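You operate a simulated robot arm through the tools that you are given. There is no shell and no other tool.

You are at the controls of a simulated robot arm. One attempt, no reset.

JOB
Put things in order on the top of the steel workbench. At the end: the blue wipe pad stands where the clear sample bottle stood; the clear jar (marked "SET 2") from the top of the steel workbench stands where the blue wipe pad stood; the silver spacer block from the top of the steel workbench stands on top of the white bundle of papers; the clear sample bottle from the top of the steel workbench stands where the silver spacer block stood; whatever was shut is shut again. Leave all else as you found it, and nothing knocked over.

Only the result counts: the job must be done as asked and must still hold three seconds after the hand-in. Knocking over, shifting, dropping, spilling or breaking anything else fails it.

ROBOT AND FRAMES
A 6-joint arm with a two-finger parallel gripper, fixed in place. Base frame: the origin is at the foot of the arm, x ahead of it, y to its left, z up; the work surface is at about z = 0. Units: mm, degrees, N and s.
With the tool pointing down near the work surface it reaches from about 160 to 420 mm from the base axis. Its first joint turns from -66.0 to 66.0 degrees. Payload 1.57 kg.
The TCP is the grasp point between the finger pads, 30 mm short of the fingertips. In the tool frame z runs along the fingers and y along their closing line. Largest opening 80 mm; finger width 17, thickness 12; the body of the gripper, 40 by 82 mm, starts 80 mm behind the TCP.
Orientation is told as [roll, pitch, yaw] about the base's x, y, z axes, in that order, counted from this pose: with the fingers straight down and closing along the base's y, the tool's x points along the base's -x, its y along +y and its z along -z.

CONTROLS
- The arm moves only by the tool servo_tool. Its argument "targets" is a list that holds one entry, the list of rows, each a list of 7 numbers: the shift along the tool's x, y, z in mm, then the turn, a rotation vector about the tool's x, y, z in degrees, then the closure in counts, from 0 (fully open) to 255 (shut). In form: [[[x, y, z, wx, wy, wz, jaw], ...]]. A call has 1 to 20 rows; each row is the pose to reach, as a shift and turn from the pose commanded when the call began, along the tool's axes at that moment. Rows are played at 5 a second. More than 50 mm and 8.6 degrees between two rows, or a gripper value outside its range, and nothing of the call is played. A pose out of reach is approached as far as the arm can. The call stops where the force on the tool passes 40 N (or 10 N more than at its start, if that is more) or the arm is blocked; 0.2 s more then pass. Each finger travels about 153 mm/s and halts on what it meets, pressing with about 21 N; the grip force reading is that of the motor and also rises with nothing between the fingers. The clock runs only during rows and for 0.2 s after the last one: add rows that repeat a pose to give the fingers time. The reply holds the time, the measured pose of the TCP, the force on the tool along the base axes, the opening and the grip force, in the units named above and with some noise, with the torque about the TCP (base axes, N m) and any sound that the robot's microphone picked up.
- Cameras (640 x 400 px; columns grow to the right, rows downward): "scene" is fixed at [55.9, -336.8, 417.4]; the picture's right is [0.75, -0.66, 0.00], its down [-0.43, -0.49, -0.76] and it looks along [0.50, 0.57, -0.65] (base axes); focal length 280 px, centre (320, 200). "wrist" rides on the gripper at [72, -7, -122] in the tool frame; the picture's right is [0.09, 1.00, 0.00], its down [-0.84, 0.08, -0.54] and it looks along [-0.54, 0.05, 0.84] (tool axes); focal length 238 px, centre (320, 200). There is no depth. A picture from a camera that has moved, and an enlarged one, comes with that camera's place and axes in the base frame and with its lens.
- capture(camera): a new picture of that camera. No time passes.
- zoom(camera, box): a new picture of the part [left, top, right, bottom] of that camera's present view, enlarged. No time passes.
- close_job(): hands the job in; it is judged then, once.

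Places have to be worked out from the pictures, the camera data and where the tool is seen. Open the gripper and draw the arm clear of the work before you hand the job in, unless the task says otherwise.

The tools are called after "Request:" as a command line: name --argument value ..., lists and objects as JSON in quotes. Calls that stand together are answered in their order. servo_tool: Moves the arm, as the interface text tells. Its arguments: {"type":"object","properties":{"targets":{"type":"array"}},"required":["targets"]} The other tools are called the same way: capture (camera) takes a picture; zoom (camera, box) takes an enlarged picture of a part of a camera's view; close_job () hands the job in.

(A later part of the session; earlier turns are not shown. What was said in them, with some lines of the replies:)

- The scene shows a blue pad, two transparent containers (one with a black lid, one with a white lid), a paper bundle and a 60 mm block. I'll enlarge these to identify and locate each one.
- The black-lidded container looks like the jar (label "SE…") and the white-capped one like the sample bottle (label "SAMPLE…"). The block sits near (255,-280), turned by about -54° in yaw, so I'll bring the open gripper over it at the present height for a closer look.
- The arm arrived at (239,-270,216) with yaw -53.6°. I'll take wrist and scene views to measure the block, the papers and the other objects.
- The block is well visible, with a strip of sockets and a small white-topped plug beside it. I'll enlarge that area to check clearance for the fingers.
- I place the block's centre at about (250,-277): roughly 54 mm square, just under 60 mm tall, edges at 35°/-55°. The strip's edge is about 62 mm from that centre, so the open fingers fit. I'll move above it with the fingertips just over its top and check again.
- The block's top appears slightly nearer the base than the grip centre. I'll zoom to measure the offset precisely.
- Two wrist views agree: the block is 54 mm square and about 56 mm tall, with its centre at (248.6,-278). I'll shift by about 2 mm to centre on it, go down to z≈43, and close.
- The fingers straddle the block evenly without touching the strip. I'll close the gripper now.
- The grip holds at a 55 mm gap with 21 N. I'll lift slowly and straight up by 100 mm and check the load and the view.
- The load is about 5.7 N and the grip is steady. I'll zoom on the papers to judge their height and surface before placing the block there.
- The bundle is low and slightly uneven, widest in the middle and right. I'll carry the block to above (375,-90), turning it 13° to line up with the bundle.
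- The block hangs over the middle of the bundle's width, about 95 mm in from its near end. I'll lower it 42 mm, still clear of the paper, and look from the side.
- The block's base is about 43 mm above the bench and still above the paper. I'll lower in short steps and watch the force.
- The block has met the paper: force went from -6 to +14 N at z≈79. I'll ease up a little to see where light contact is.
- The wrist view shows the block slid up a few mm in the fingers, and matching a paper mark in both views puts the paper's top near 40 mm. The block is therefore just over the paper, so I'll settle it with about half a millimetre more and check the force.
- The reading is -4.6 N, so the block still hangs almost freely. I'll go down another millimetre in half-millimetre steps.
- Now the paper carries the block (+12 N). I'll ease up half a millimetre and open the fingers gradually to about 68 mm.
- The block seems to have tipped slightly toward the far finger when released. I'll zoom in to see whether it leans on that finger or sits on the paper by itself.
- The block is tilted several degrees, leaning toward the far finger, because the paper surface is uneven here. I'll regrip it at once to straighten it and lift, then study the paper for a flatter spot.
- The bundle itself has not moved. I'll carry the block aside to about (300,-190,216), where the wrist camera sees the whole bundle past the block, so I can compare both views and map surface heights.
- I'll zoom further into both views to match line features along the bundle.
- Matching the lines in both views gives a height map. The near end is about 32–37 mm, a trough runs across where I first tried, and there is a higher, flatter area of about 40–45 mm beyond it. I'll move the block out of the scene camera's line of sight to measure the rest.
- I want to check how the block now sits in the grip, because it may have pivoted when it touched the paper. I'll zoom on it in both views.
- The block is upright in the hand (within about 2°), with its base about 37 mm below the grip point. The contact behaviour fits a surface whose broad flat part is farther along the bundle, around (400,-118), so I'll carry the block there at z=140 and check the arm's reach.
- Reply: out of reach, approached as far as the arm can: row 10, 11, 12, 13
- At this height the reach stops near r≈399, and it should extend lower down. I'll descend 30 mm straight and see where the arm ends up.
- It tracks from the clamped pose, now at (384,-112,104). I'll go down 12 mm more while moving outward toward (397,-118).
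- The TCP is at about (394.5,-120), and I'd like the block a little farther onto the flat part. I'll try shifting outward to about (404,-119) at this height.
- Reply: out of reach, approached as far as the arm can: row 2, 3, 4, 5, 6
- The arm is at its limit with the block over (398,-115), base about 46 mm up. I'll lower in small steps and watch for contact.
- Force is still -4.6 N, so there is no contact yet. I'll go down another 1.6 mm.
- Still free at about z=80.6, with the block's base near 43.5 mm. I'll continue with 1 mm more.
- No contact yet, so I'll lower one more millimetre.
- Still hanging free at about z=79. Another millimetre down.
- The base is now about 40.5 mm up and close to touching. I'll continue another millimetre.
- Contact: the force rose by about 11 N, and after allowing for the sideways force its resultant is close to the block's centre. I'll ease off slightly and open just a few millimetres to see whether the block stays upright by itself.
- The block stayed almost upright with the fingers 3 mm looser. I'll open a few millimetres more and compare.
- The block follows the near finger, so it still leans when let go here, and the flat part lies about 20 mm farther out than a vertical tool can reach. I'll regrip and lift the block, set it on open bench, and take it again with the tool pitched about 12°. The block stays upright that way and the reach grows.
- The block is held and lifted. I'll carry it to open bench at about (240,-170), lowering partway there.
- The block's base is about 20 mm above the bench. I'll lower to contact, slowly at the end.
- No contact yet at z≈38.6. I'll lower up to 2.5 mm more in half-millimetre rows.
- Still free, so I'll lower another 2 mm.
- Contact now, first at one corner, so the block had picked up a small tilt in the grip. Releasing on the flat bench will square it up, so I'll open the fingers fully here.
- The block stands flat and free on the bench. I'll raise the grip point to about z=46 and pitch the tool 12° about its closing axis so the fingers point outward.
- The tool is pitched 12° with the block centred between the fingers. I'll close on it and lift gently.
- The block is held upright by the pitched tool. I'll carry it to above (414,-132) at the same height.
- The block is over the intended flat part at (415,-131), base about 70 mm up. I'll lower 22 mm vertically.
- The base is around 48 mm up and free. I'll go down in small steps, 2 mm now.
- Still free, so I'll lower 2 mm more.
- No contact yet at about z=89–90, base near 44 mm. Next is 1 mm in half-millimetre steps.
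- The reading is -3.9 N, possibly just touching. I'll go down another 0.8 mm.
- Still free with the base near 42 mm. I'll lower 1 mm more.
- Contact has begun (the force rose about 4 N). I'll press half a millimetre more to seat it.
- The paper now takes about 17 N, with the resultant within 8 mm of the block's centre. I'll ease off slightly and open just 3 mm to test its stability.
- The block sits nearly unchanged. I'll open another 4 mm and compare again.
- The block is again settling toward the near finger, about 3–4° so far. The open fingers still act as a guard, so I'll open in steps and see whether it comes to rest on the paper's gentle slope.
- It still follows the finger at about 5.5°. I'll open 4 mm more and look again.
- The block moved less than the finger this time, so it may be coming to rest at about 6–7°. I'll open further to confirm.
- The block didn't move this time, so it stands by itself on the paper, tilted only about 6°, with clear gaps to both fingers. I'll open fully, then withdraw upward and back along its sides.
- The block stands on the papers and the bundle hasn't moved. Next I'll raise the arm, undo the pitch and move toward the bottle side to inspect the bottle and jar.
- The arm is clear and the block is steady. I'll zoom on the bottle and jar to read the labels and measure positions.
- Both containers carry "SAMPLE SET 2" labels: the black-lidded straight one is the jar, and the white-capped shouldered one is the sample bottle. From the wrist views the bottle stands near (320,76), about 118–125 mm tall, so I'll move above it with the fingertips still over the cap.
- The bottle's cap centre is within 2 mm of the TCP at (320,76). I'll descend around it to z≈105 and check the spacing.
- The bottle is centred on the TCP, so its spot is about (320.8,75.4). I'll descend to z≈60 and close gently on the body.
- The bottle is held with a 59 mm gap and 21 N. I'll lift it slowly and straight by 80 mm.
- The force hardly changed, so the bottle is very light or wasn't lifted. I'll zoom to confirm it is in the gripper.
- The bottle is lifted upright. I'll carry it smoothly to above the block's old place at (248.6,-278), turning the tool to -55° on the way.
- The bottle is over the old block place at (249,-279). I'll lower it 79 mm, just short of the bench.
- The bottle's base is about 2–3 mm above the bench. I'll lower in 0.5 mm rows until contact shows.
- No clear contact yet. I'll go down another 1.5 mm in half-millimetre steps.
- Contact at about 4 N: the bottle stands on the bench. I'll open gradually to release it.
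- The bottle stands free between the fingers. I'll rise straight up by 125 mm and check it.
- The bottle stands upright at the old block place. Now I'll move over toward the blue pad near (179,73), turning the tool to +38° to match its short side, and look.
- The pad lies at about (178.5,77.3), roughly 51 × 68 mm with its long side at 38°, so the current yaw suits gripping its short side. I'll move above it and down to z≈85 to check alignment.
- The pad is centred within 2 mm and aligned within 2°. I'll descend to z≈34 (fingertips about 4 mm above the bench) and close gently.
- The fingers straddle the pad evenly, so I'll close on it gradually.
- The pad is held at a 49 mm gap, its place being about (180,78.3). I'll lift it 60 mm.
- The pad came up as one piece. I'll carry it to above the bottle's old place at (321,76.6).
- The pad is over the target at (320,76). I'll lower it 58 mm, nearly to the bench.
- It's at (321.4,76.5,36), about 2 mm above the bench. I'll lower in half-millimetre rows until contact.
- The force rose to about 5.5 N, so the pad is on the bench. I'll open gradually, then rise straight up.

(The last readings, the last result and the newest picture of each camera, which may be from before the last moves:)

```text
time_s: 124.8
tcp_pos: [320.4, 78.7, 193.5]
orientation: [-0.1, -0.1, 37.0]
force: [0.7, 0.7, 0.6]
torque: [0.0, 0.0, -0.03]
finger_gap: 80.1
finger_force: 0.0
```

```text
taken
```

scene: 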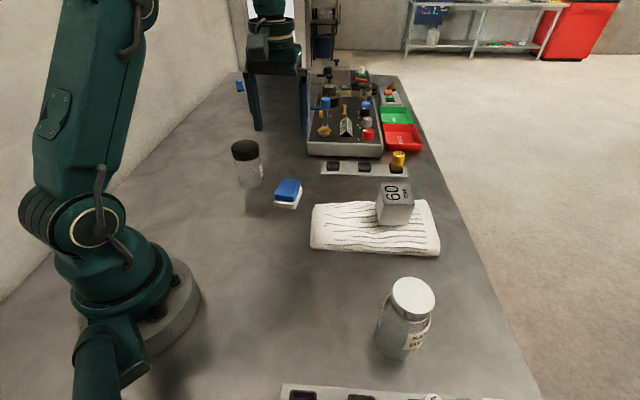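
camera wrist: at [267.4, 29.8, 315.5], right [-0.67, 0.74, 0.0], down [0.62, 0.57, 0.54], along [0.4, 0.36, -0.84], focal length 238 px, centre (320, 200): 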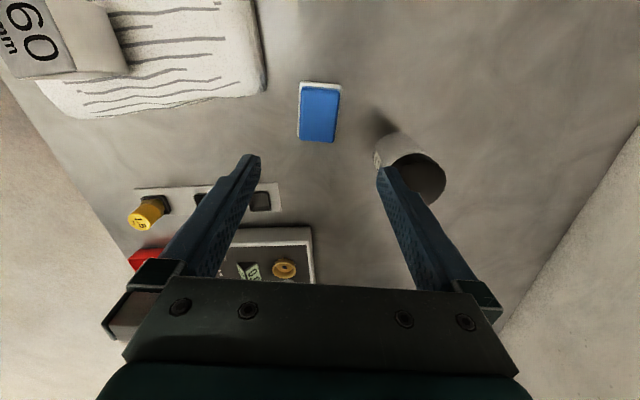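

The pad stands where the bottle was. Now I'll move over toward the jar near (295,192), keeping the fingertips at about 160 mm, and measure it.

Request:
servo_tool --targets '[[[-2, 6, 0, 0, 0, 0.2, 0], [-6, 20, 0, 0, 0, 0.6, 0], [-11, 38, 0, 0, 0, 1, 0], [-16.5, 57, 0, 0, 0, 1.4, 0], [-22, 76, 0, 0, 0, 1.8, 0], [-26, 90, 0, 0, 0, 2, 0], [-27.4, 94.5, 0, 0, 0, 2, 0], [-27.4, 94.5, 0, 0, 0, 2, 0]]]'

Request:
capture --camera "wrist"

Request:
zoom --camera "wrist" --box '[260, 80, 420, 220]'

Request:
zoom --camera "scene" --box '[210, 120, 320, 220]'

```text
time_s: 126.6
tcp_pos: [286.6, 169.0, 192.9]
orientation: [0.0, 0.0, 35.0]
force: [0.0, -0.1, 0.2]
torque: [-0.01, -0.03, -0.02]
finger_gap: 79.7
finger_force: 0.1
```

```text
taken
camera wrist: at [230.9, 122.1, 315.8], right [-0.65, 0.76, 0.0], down [0.64, 0.54, 0.54], along [0.41, 0.35, -0.84], focal length 238 px, centre (320, 200)
```

wrist: 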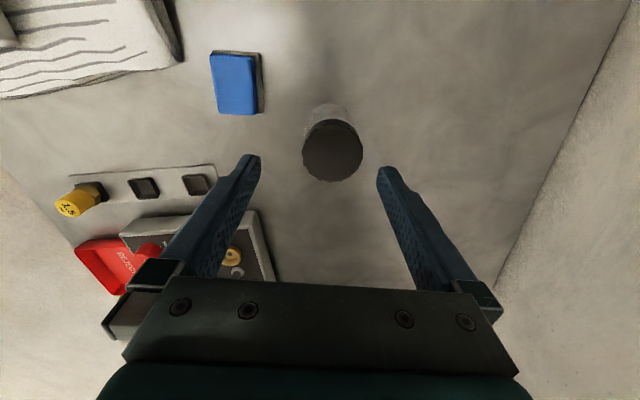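

```text
2.86 times, centred on (340, 150) of wrist
camera zoom: at [230.9, 122.1, 315.8], right [-0.65, 0.76, 0.0], down [0.64, 0.54, 0.54], along [0.41, 0.35, -0.84], focal length 681 px, centre (263, 343)
```

zoom: 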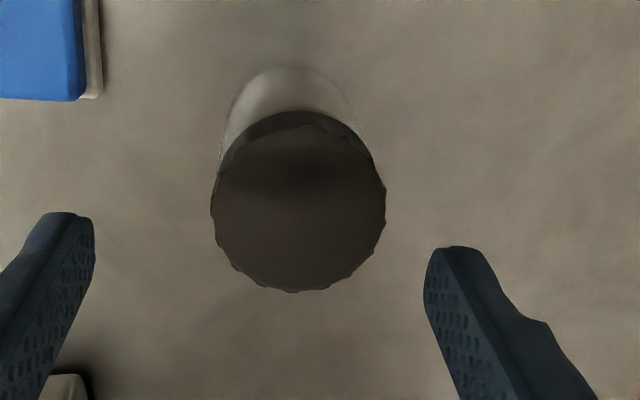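

```text
4.00 times, centred on (265, 170) of scene
camera zoom: at [55.9, -336.8, 417.4], right [0.75, -0.66, 0.0], down [-0.43, -0.49, -0.76], along [0.5, 0.57, -0.65], focal length 1119 px, centre (540, 320)
```

zoom: 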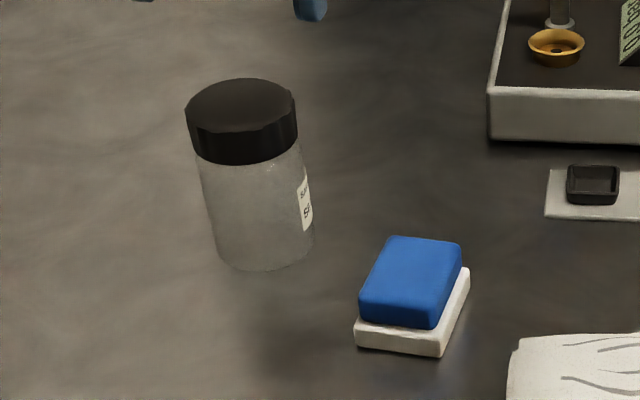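

The jar's lid centre is at about (290.5,188), and the lid is about 60 mm across. I'll centre over it and come down to fingertips just above the lid.

Request:
servo_tool --targets '[[[-4, 3.5, 4, 0, 0, 0, 0], [-9, 8, 14, 0, 0, 0, 0], [-14.7, 12.9, 28, 0, 0, 0, 0], [-14.7, 12.9, 42, 0, 0, 0, 0], [-14.7, 12.9, 54, 0, 0, 0, 0], [-14.7, 12.9, 60, 0, 0, 0, 0], [-14.7, 12.9, 60, 0, 0, 0, 0]]]'

Request:
capture --camera "wrist"

Request:
zoom --camera "wrist" --box '[240, 90, 400, 230]'

Request:
zoom --camera "scene" --box '[200, 80, 340, 220]'

```text
time_s: 128.2
tcp_pos: [291.3, 186.9, 132.9]
orientation: [-0.1, 0.0, 35.0]
force: [-0.1, 0.6, -0.6]
torque: [0.01, -0.03, 0.03]
finger_gap: 79.9
finger_force: 0.0
```

```text
taken
camera wrist: at [237.0, 140.5, 255.4], right [-0.65, 0.76, 0.0], down [0.64, 0.54, 0.54], along [0.41, 0.35, -0.84], focal length 238 px, centre (320, 200)
```

wrist: 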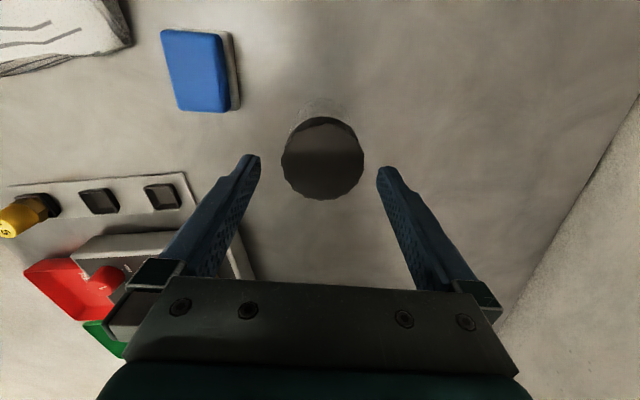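

```text
2.86 times, centred on (320, 160) of wrist
camera zoom: at [237.0, 140.5, 255.4], right [-0.65, 0.76, 0.0], down [0.64, 0.54, 0.54], along [0.41, 0.35, -0.84], focal length 681 px, centre (320, 314)
```

zoom: 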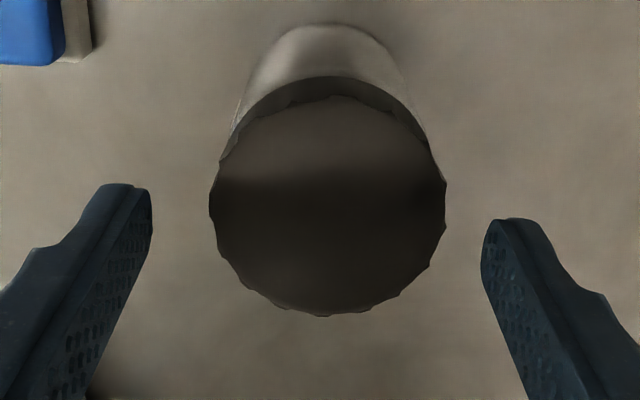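

```text
2.86 times, centred on (270, 150) of scene
camera zoom: at [55.9, -336.8, 417.4], right [0.75, -0.66, 0.0], down [-0.43, -0.49, -0.76], along [0.5, 0.57, -0.65], focal length 800 px, centre (463, 343)
```

zoom: 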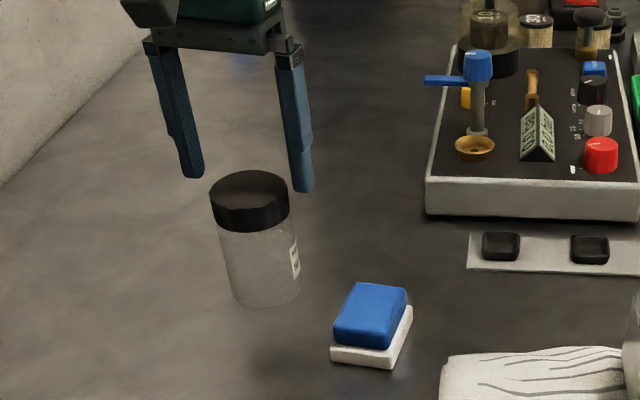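

The jar is centred within 2 mm, leaving over 9 mm per side for the fingers. I'll correct slightly and descend to z≈45.

Request:
servo_tool --targets '[[[0.5, 0.8, 4, 0, 0, 0, 0], [1, 1.5, 12, 0, 0, 0, 0], [1, 1.5, 25, 0, 0, 0, 0], [1, 1.5, 39, 0, 0, 0, 0], [1, 1.5, 53, 0, 0, 0, 0], [1, 1.5, 67, 0, 0, 0, 0], [1, 1.5, 79, 0, 0, 0, 0], [1, 1.5, 86, 0, 0, 0, 0], [1, 1.5, 88, 0, 0, 0, 0], [1, 1.5, 88, 0, 0, 0, 0]]]'

Request:
capture --camera "wrist"

Request:
zoom --camera "scene" --box '[200, 80, 340, 220]'

```text
time_s: 130.4
tcp_pos: [290.5, 188.8, 46.0]
orientation: [0.0, 0.0, 35.1]
force: [-0.4, 0.0, 0.9]
torque: [-0.01, -0.01, 0.03]
finger_gap: 80.0
finger_force: 0.0
```

```text
taken
camera wrist: at [234.9, 141.2, 168.0], right [-0.65, 0.76, 0.0], down [0.64, 0.54, 0.54], along [0.41, 0.35, -0.84], focal length 238 px, centre (320, 200)
```

wrist: 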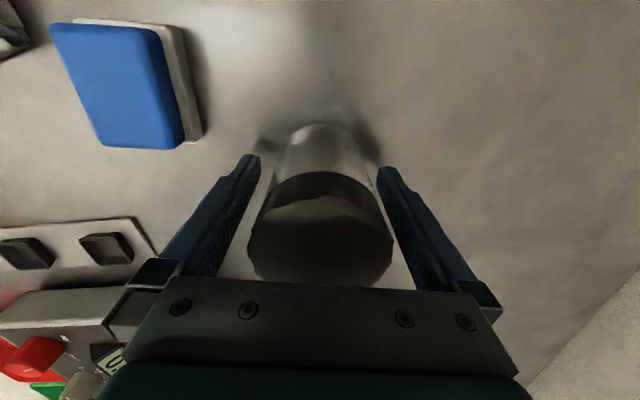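

```text
2.86 times, centred on (270, 150) of scene
camera zoom: at [55.9, -336.8, 417.4], right [0.75, -0.66, 0.0], down [-0.43, -0.49, -0.76], along [0.5, 0.57, -0.65], focal length 800 px, centre (463, 343)
```

zoom: 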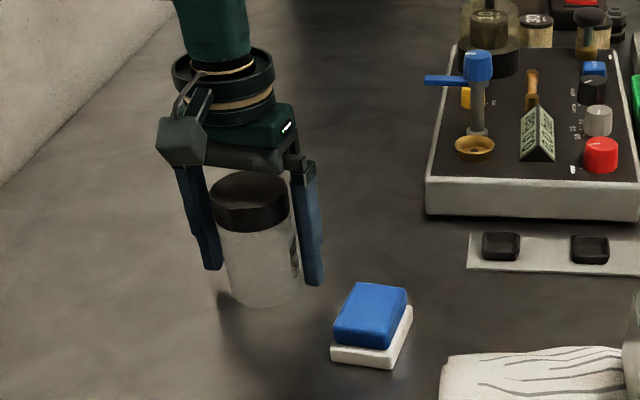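

The fingers straddle the jar body evenly. I'll close on it gradually.

Request:
servo_tool --targets '[[[0, 0, 0, 0, 0, 0, 30], [0, 0, 0, 0, 0, 0, 45], [0, 0, 0, 0, 0, 0, 55], [0, 0, 0, 0, 0, 0, 65], [0, 0, 0, 0, 0, 0, 75], [0, 0, 0, 0, 0, 0, 255], [0, 0, 0, 0, 0, 0, 255], [0, 0, 0, 0, 0, 0, 255]]]'

Request:
capture --camera "wrist"

Request:
zoom --camera "scene" --box '[200, 80, 340, 220]'

```text
time_s: 132.2
tcp_pos: [289.6, 188.0, 47.2]
orientation: [0.1, 0.0, 35.0]
force: [-0.1, -0.7, -0.4]
torque: [-0.02, 0.0, 0.01]
finger_gap: 57.2
finger_force: 20.8
```

```text
taken
camera wrist: at [235.0, 141.2, 168.1], right [-0.65, 0.76, 0.0], down [0.64, 0.54, 0.54], along [0.41, 0.35, -0.84], focal length 238 px, centre (320, 200)
```

wrist: 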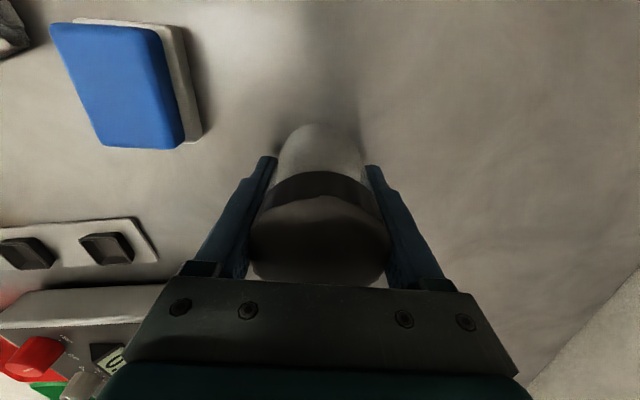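

```text
2.86 times, centred on (270, 150) of scene
camera zoom: at [55.9, -336.8, 417.4], right [0.75, -0.66, 0.0], down [-0.43, -0.49, -0.76], along [0.5, 0.57, -0.65], focal length 800 px, centre (463, 343)
```

zoom: 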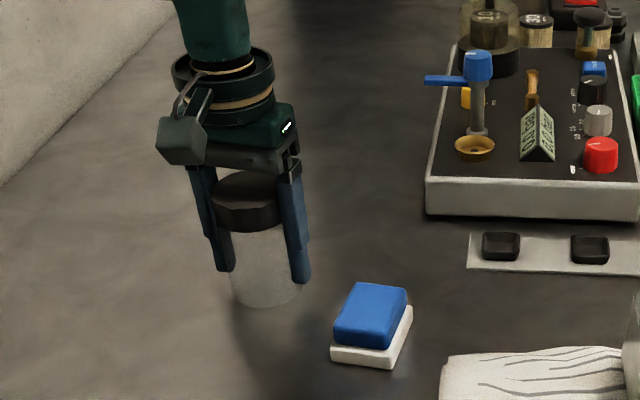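

The jar body is held at a 57 mm gap. I'll lift slowly by 65 mm.

Request:
servo_tool --targets '[[[0, 0, -2, 0, 0, 0, 255], [0, 0, -6, 0, 0, 0, 255], [0, 0, -13, 0, 0, 0, 255], [0, 0, -22, 0, 0, 0, 255], [0, 0, -33, 0, 0, 0, 255], [0, 0, -44, 0, 0, 0, 255], [0, 0, -54, 0, 0, 0, 255], [0, 0, -62, 0, 0, 0, 255], [0, 0, -65, 0, 0, 0, 255], [0, 0, -65, 0, 0, 0, 255]]]'

Request:
zoom --camera "scene" --box '[180, 60, 340, 220]'

Request:
capture --camera "wrist"

```text
time_s: 134.4
tcp_pos: [291.4, 188.5, 111.2]
orientation: [0.0, -0.1, 34.9]
force: [0.1, 0.4, -0.7]
torque: [0.02, 0.02, 0.02]
finger_gap: 56.8
finger_force: 20.8
```

```text
2.50 times, centred on (260, 140) of scene
camera zoom: at [55.9, -336.8, 417.4], right [0.75, -0.66, 0.0], down [-0.43, -0.49, -0.76], along [0.5, 0.57, -0.65], focal length 700 px, centre (470, 350)
```

zoom: 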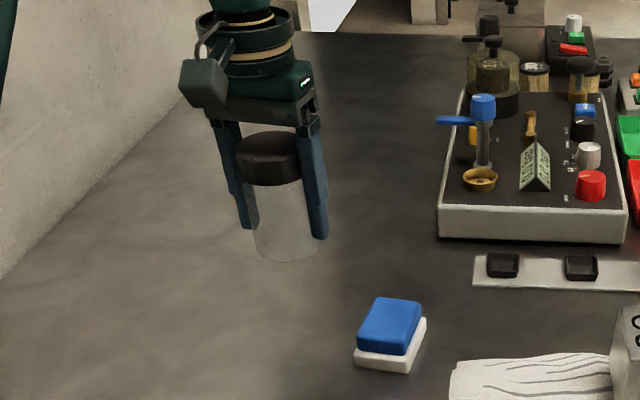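

```text
taken
camera wrist: at [236.3, 141.0, 232.9], right [-0.65, 0.76, 0.0], down [0.64, 0.54, 0.54], along [0.41, 0.35, -0.84], focal length 238 px, centre (320, 200)
```

wrist: 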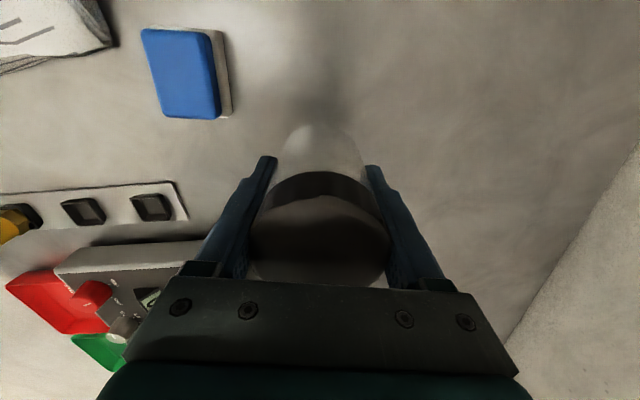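

The jar is lifted upright. I'll carry it to above the pad's old place at (180,78).

Request:
servo_tool --targets '[[[5, -0.9, 0, 0, 0, 0, 255], [16, -2.7, 0, 0, 0, 0, 255], [32, -5.5, 0, 0, 0, 0, 255], [51, -8.7, 0, 0, 0, 0, 255], [71, -12.2, 0, 0, 0, 0, 255], [91, -15.6, 0, 0, 0, 0, 255], [110, -18.9, 0, 0, 0, 0, 255], [128, -21.9, 0, 0, 0, 0, 255], [142, -24.3, 0, 0, 0, 0, 255], [151, -25.9, 0, 0, 0, 0, 255], [154, -26.4, 0, 0, 0, 0, 255], [154, -26.4, 0, 0, 0, 0, 255]]]'

Request:
capture --camera "wrist"

Request:
capture --camera "scene"

```text
time_s: 137.0
tcp_pos: [179.9, 78.9, 111.3]
orientation: [0.0, -0.1, 35.0]
force: [-1.1, 0.7, -0.3]
torque: [0.01, 0.0, 0.0]
finger_gap: 56.9
finger_force: 20.9
```

```text
taken
camera wrist: at [124.0, 32.3, 232.6], right [-0.65, 0.76, 0.0], down [0.64, 0.54, 0.54], along [0.41, 0.35, -0.84], focal length 238 px, centre (320, 200)
```

wrist: 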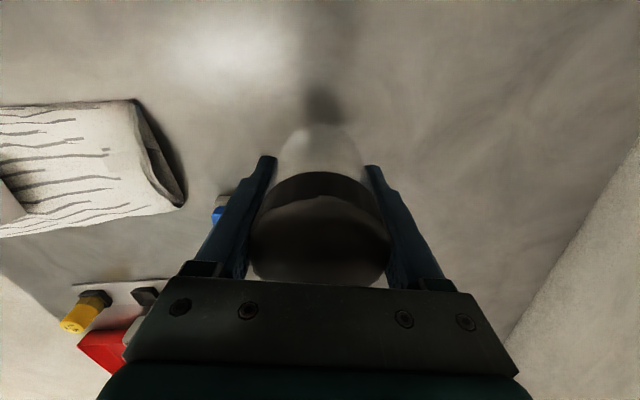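

```text
taken
```

scene: 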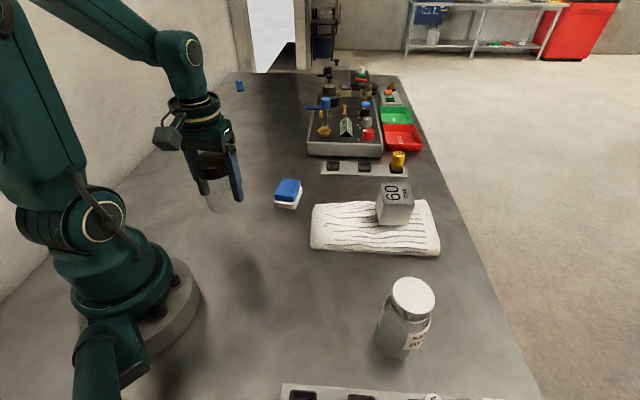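

The jar is above (180,79). I'll lower it 62.5 mm, just short of the bench.

Request:
servo_tool --targets '[[[0, 0, 3, 0, 0, 0, 255], [0, 0, 10, 0, 0, 0, 255], [0, 0, 20, 0, 0, 0, 255], [0, 0, 32, 0, 0, 0, 255], [0, 0, 44, 0, 0, 0, 255], [0, 0, 54, 0, 0, 0, 255], [0, 0, 60, 0, 0, 0, 255], [0, 0, 62.5, 0, 0, 0, 255], [0, 0, 62.5, 0, 0, 0, 255]]]'

```text
time_s: 139.0
tcp_pos: [179.3, 77.3, 47.0]
orientation: [0.0, -0.1, 35.0]
force: [-0.2, 0.3, -0.5]
torque: [0.0, 0.02, 0.01]
finger_gap: 56.7
finger_force: 21.4
```

It's at (179.3,77.3,47), about 2 mm above the bench. I'll lower in half-millimetre rows.

Request:
servo_tool --targets '[[[0, 0, 0.5, 0, 0, 0, 255], [0, 0, 1, 0, 0, 0, 255], [0, 0, 1.5, 0, 0, 0, 255], [0, 0, 2, 0, 0, 0, 255], [0, 0, 2, 0, 0, 0, 255]]]'

```text
time_s: 140.2
tcp_pos: [178.5, 78.6, 45.4]
orientation: [0.0, -0.1, 35.0]
force: [-1.0, 1.8, 3.6]
torque: [0.1, 0.1, 0.0]
finger_gap: 56.7
finger_force: 21.2
```

Contact at about 4 N. I'll open gradually to release the jar.

Request:
servo_tool --targets '[[[0, 0, 0, 0, 0, 0, 95], [0, 0, 0, 0, 0, 0, 82], [0, 0, 0, 0, 0, 0, 74], [0, 0, 0, 0, 0, 0, 68], [0, 0, 0, 0, 0, 0, 60], [0, 0, 0, 0, 0, 0, 48], [0, 0, 0, 0, 0, 0, 30], [0, 0, 0, 0, 0, 0, 12], [0, 0, 0, 0, 0, 0, 0], [0, 0, 0, 0, 0, 0, 0]]]'

Request:
capture --camera "wrist"

Request:
zoom --camera "scene" --box '[160, 120, 320, 260]'

```text
time_s: 142.4
tcp_pos: [178.8, 77.3, 47.1]
orientation: [0.1, -0.1, 35.1]
force: [0.4, -0.8, 0.3]
torque: [-0.01, -0.03, 0.0]
finger_gap: 79.9
finger_force: 0.1
```

```text
taken
camera wrist: at [123.6, 30.8, 168.0], right [-0.65, 0.76, 0.0], down [0.64, 0.54, 0.54], along [0.41, 0.35, -0.84], focal length 238 px, centre (320, 200)
```

wrist: 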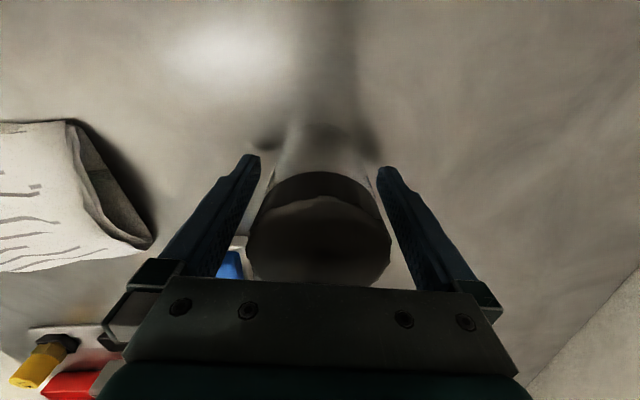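

```text
2.86 times, centred on (240, 190) of scene
camera zoom: at [55.9, -336.8, 417.4], right [0.75, -0.66, 0.0], down [-0.43, -0.49, -0.76], along [0.5, 0.57, -0.65], focal length 800 px, centre (549, 229)
```

zoom: 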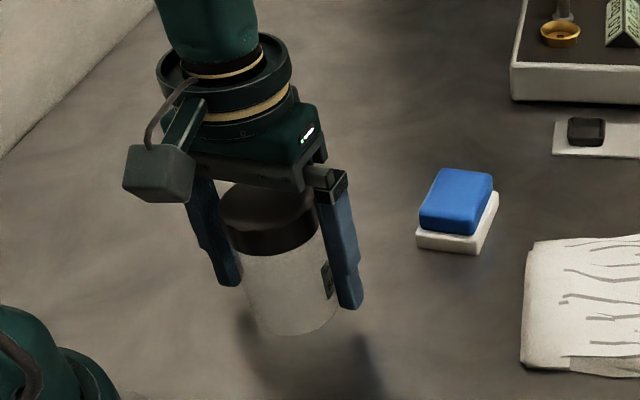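

The jar stands free between the open fingers. I'll rise straight up by 125 mm and check everything.

Request:
servo_tool --targets '[[[0, 0, -3, 0, 0, 0, 0], [0, 0, -10, 0, 0, 0, 0], [0, 0, -22, 0, 0, 0, 0], [0, 0, -36, 0, 0, 0, 0], [0, 0, -52, 0, 0, 0, 0], [0, 0, -70, 0, 0, 0, 0], [0, 0, -88, 0, 0, 0, 0], [0, 0, -106, 0, 0, 0, 0], [0, 0, -120, 0, 0, 0, 0], [0, 0, -125, 0, 0, 0, 0], [0, 0, -125, 0, 0, 0, 0]]]'

Request:
capture --camera "wrist"

Request:
capture --camera "scene"

```text
time_s: 144.8
tcp_pos: [178.3, 78.8, 169.3]
orientation: [0.0, -0.1, 34.9]
force: [0.3, -0.9, -0.1]
torque: [0.01, 0.0, 0.0]
finger_gap: 80.2
finger_force: 0.0
```

```text
taken
camera wrist: at [123.0, 32.5, 291.6], right [-0.65, 0.76, 0.0], down [0.64, 0.54, 0.54], along [0.41, 0.35, -0.84], focal length 238 px, centre (320, 200)
```

wrist: 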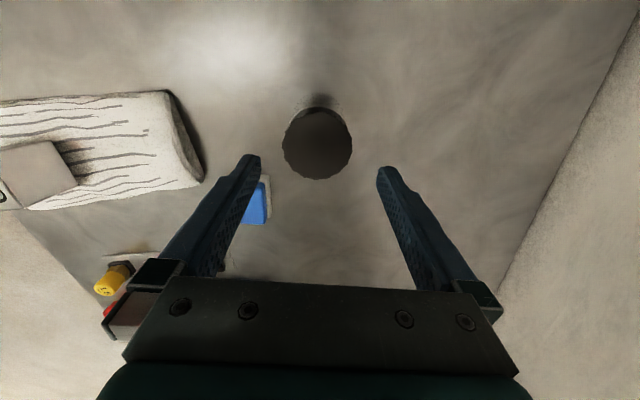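

```text
taken
```

scene: 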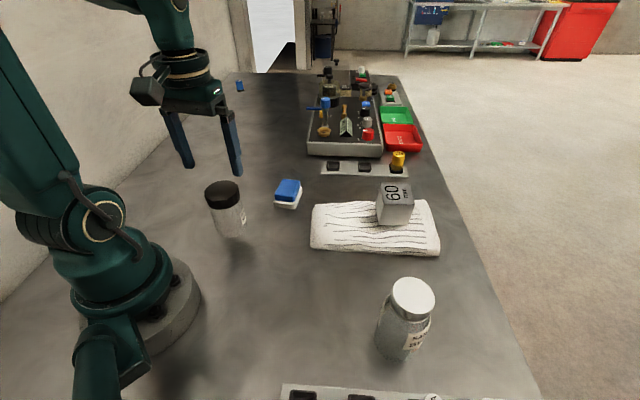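

All four items are in place. I'll bring the arm back up to its starting area, clear of the work, and then inspect the result.

Request:
servo_tool --targets '[[[0, 0, -10, 0, 0, 0, 0], [-2, -8, -24, 0, 0, 2, 0], [-6, -24, -36, 0, 0, 7, 0], [-10.5, -45, -44, 0, 0, 13, 0], [-15.5, -66, -46, 0, 0, 19, 0], [-20, -86, -46, 0, 0, 25, 0], [-24.5, -104, -46, 0, 0, 30, 0], [-27.7, -118, -46, 0, 0, 34, 0], [-28.7, -122.4, -46, 0, 0, 35, 0], [-28.7, -122.4, -46, 0, 0, 35, 0]]]'

Request:
capture --camera "scene"

Request:
zoom --camera "scene" --box '[190, 150, 460, 380]'

Request:
zoom --camera "scene" --box '[300, 160, 450, 270]'

Request:
zoom --camera "scene" --box '[190, 150, 310, 260]'

Request:
capture --camera "wrist"

```text
time_s: 147.0
tcp_pos: [272.3, -5.7, 217.3]
orientation: [0.0, 0.0, 0.0]
force: [-0.2, 0.1, 0.1]
torque: [-0.01, 0.02, 0.02]
finger_gap: 80.1
finger_force: 0.1
```

```text
taken
```

scene: 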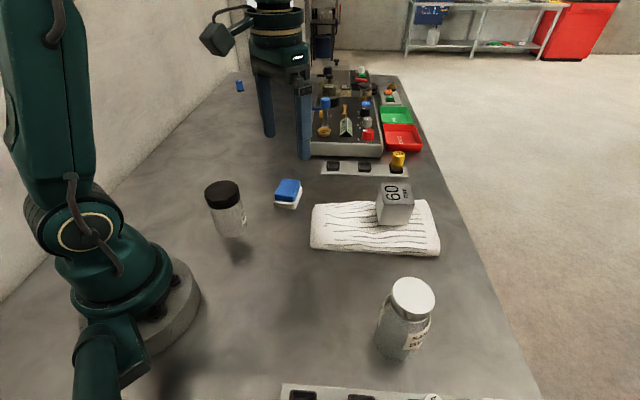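

```text
1.74 times, centred on (325, 265) of scene
camera zoom: at [55.9, -336.8, 417.4], right [0.75, -0.66, 0.0], down [-0.43, -0.49, -0.76], along [0.5, 0.57, -0.65], focal length 487 px, centre (311, 87)
```

zoom: 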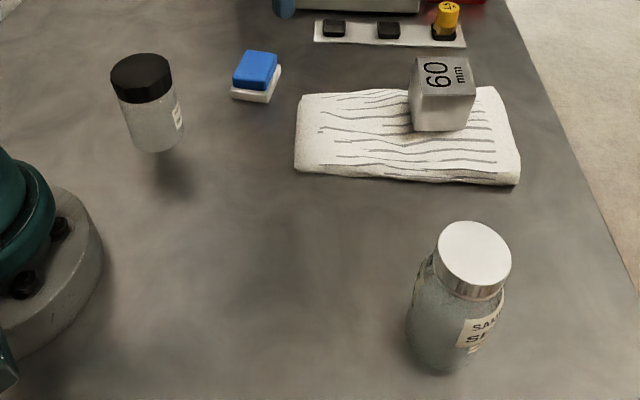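

```text
3.64 times, centred on (375, 215) of scene
camera zoom: at [55.9, -336.8, 417.4], right [0.75, -0.66, 0.0], down [-0.43, -0.49, -0.76], along [0.5, 0.57, -0.65], focal length 1018 px, centre (120, 146)
```

zoom: 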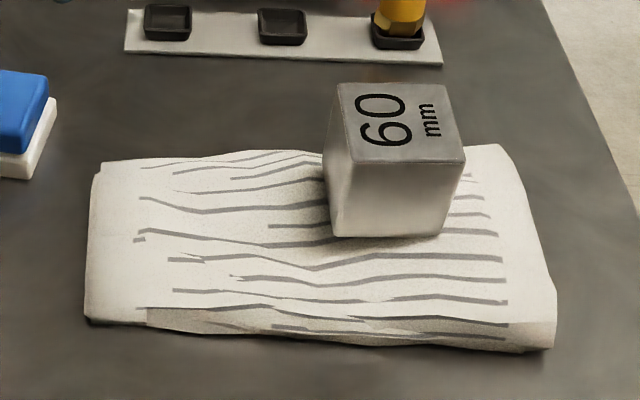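

```text
3.64 times, centred on (250, 205) of scene
camera zoom: at [55.9, -336.8, 417.4], right [0.75, -0.66, 0.0], down [-0.43, -0.49, -0.76], along [0.5, 0.57, -0.65], focal length 1018 px, centre (574, 182)
```

zoom: 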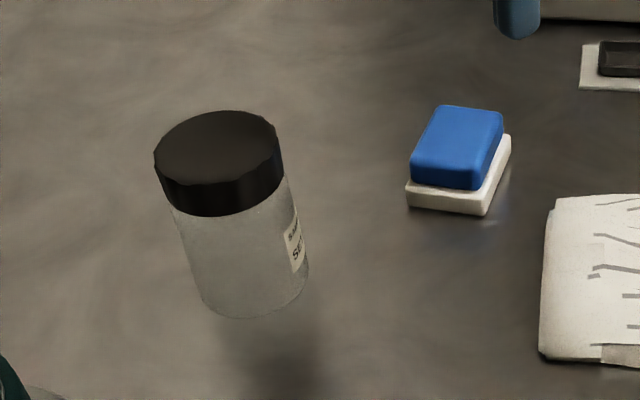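

```text
taken
camera wrist: at [201.0, -12.1, 338.9], right [-0.09, 1.0, 0.0], down [0.84, 0.08, 0.54], along [0.54, 0.05, -0.84], focal length 238 px, centre (320, 200)
```

wrist: 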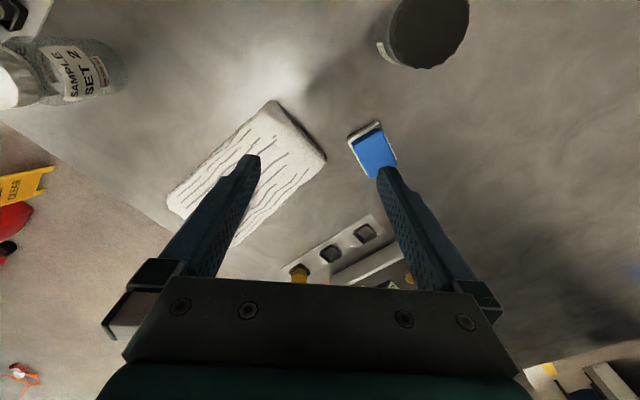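

Everything is as asked, and nothing has moved since release:
- **Block:** stands on the papers with a tilt of about 6°.
- **Bottle:** stands where the block was.
- **Pad:** stands where the bottle was.
- **Jar:** stands where the pad was.

The bundle and everything else are undisturbed. The gripper is open and the arm is clear, so I'm handing the job in.

Request:
close_job

```text
The job is handed in.
```

I finished the rearrangement and handed the job in. The last pictures show everything standing, but I haven't seen the judge's result.

- **Blue wipe pad:** stands where the sample bottle was, within about 2 mm by the arm readings.
- **Clear jar:** stands where the pad was, within about 4 mm by the last picture. Both containers carry "SAMPLE SET 2" labels, so I took the black-lidded, straight-sided one as the jar.
- **Silver spacer block:** stands on the white bundle of papers, tilted about 6°. It leaned on my first two attempts, and at the third spot, farther along the bundle, it came to rest on its own. It hadn't moved by the final pictures. I also set it down briefly on empty bench to change the grip.
- **Clear sample bottle:** stands upright where the block was, within about 2 mm by the arm readings.

I opened nothing, so there was nothing to shut. The paper bundle and everything else in view look unmoved. The gripper is open and the arm is back near its starting position, clear of the work.
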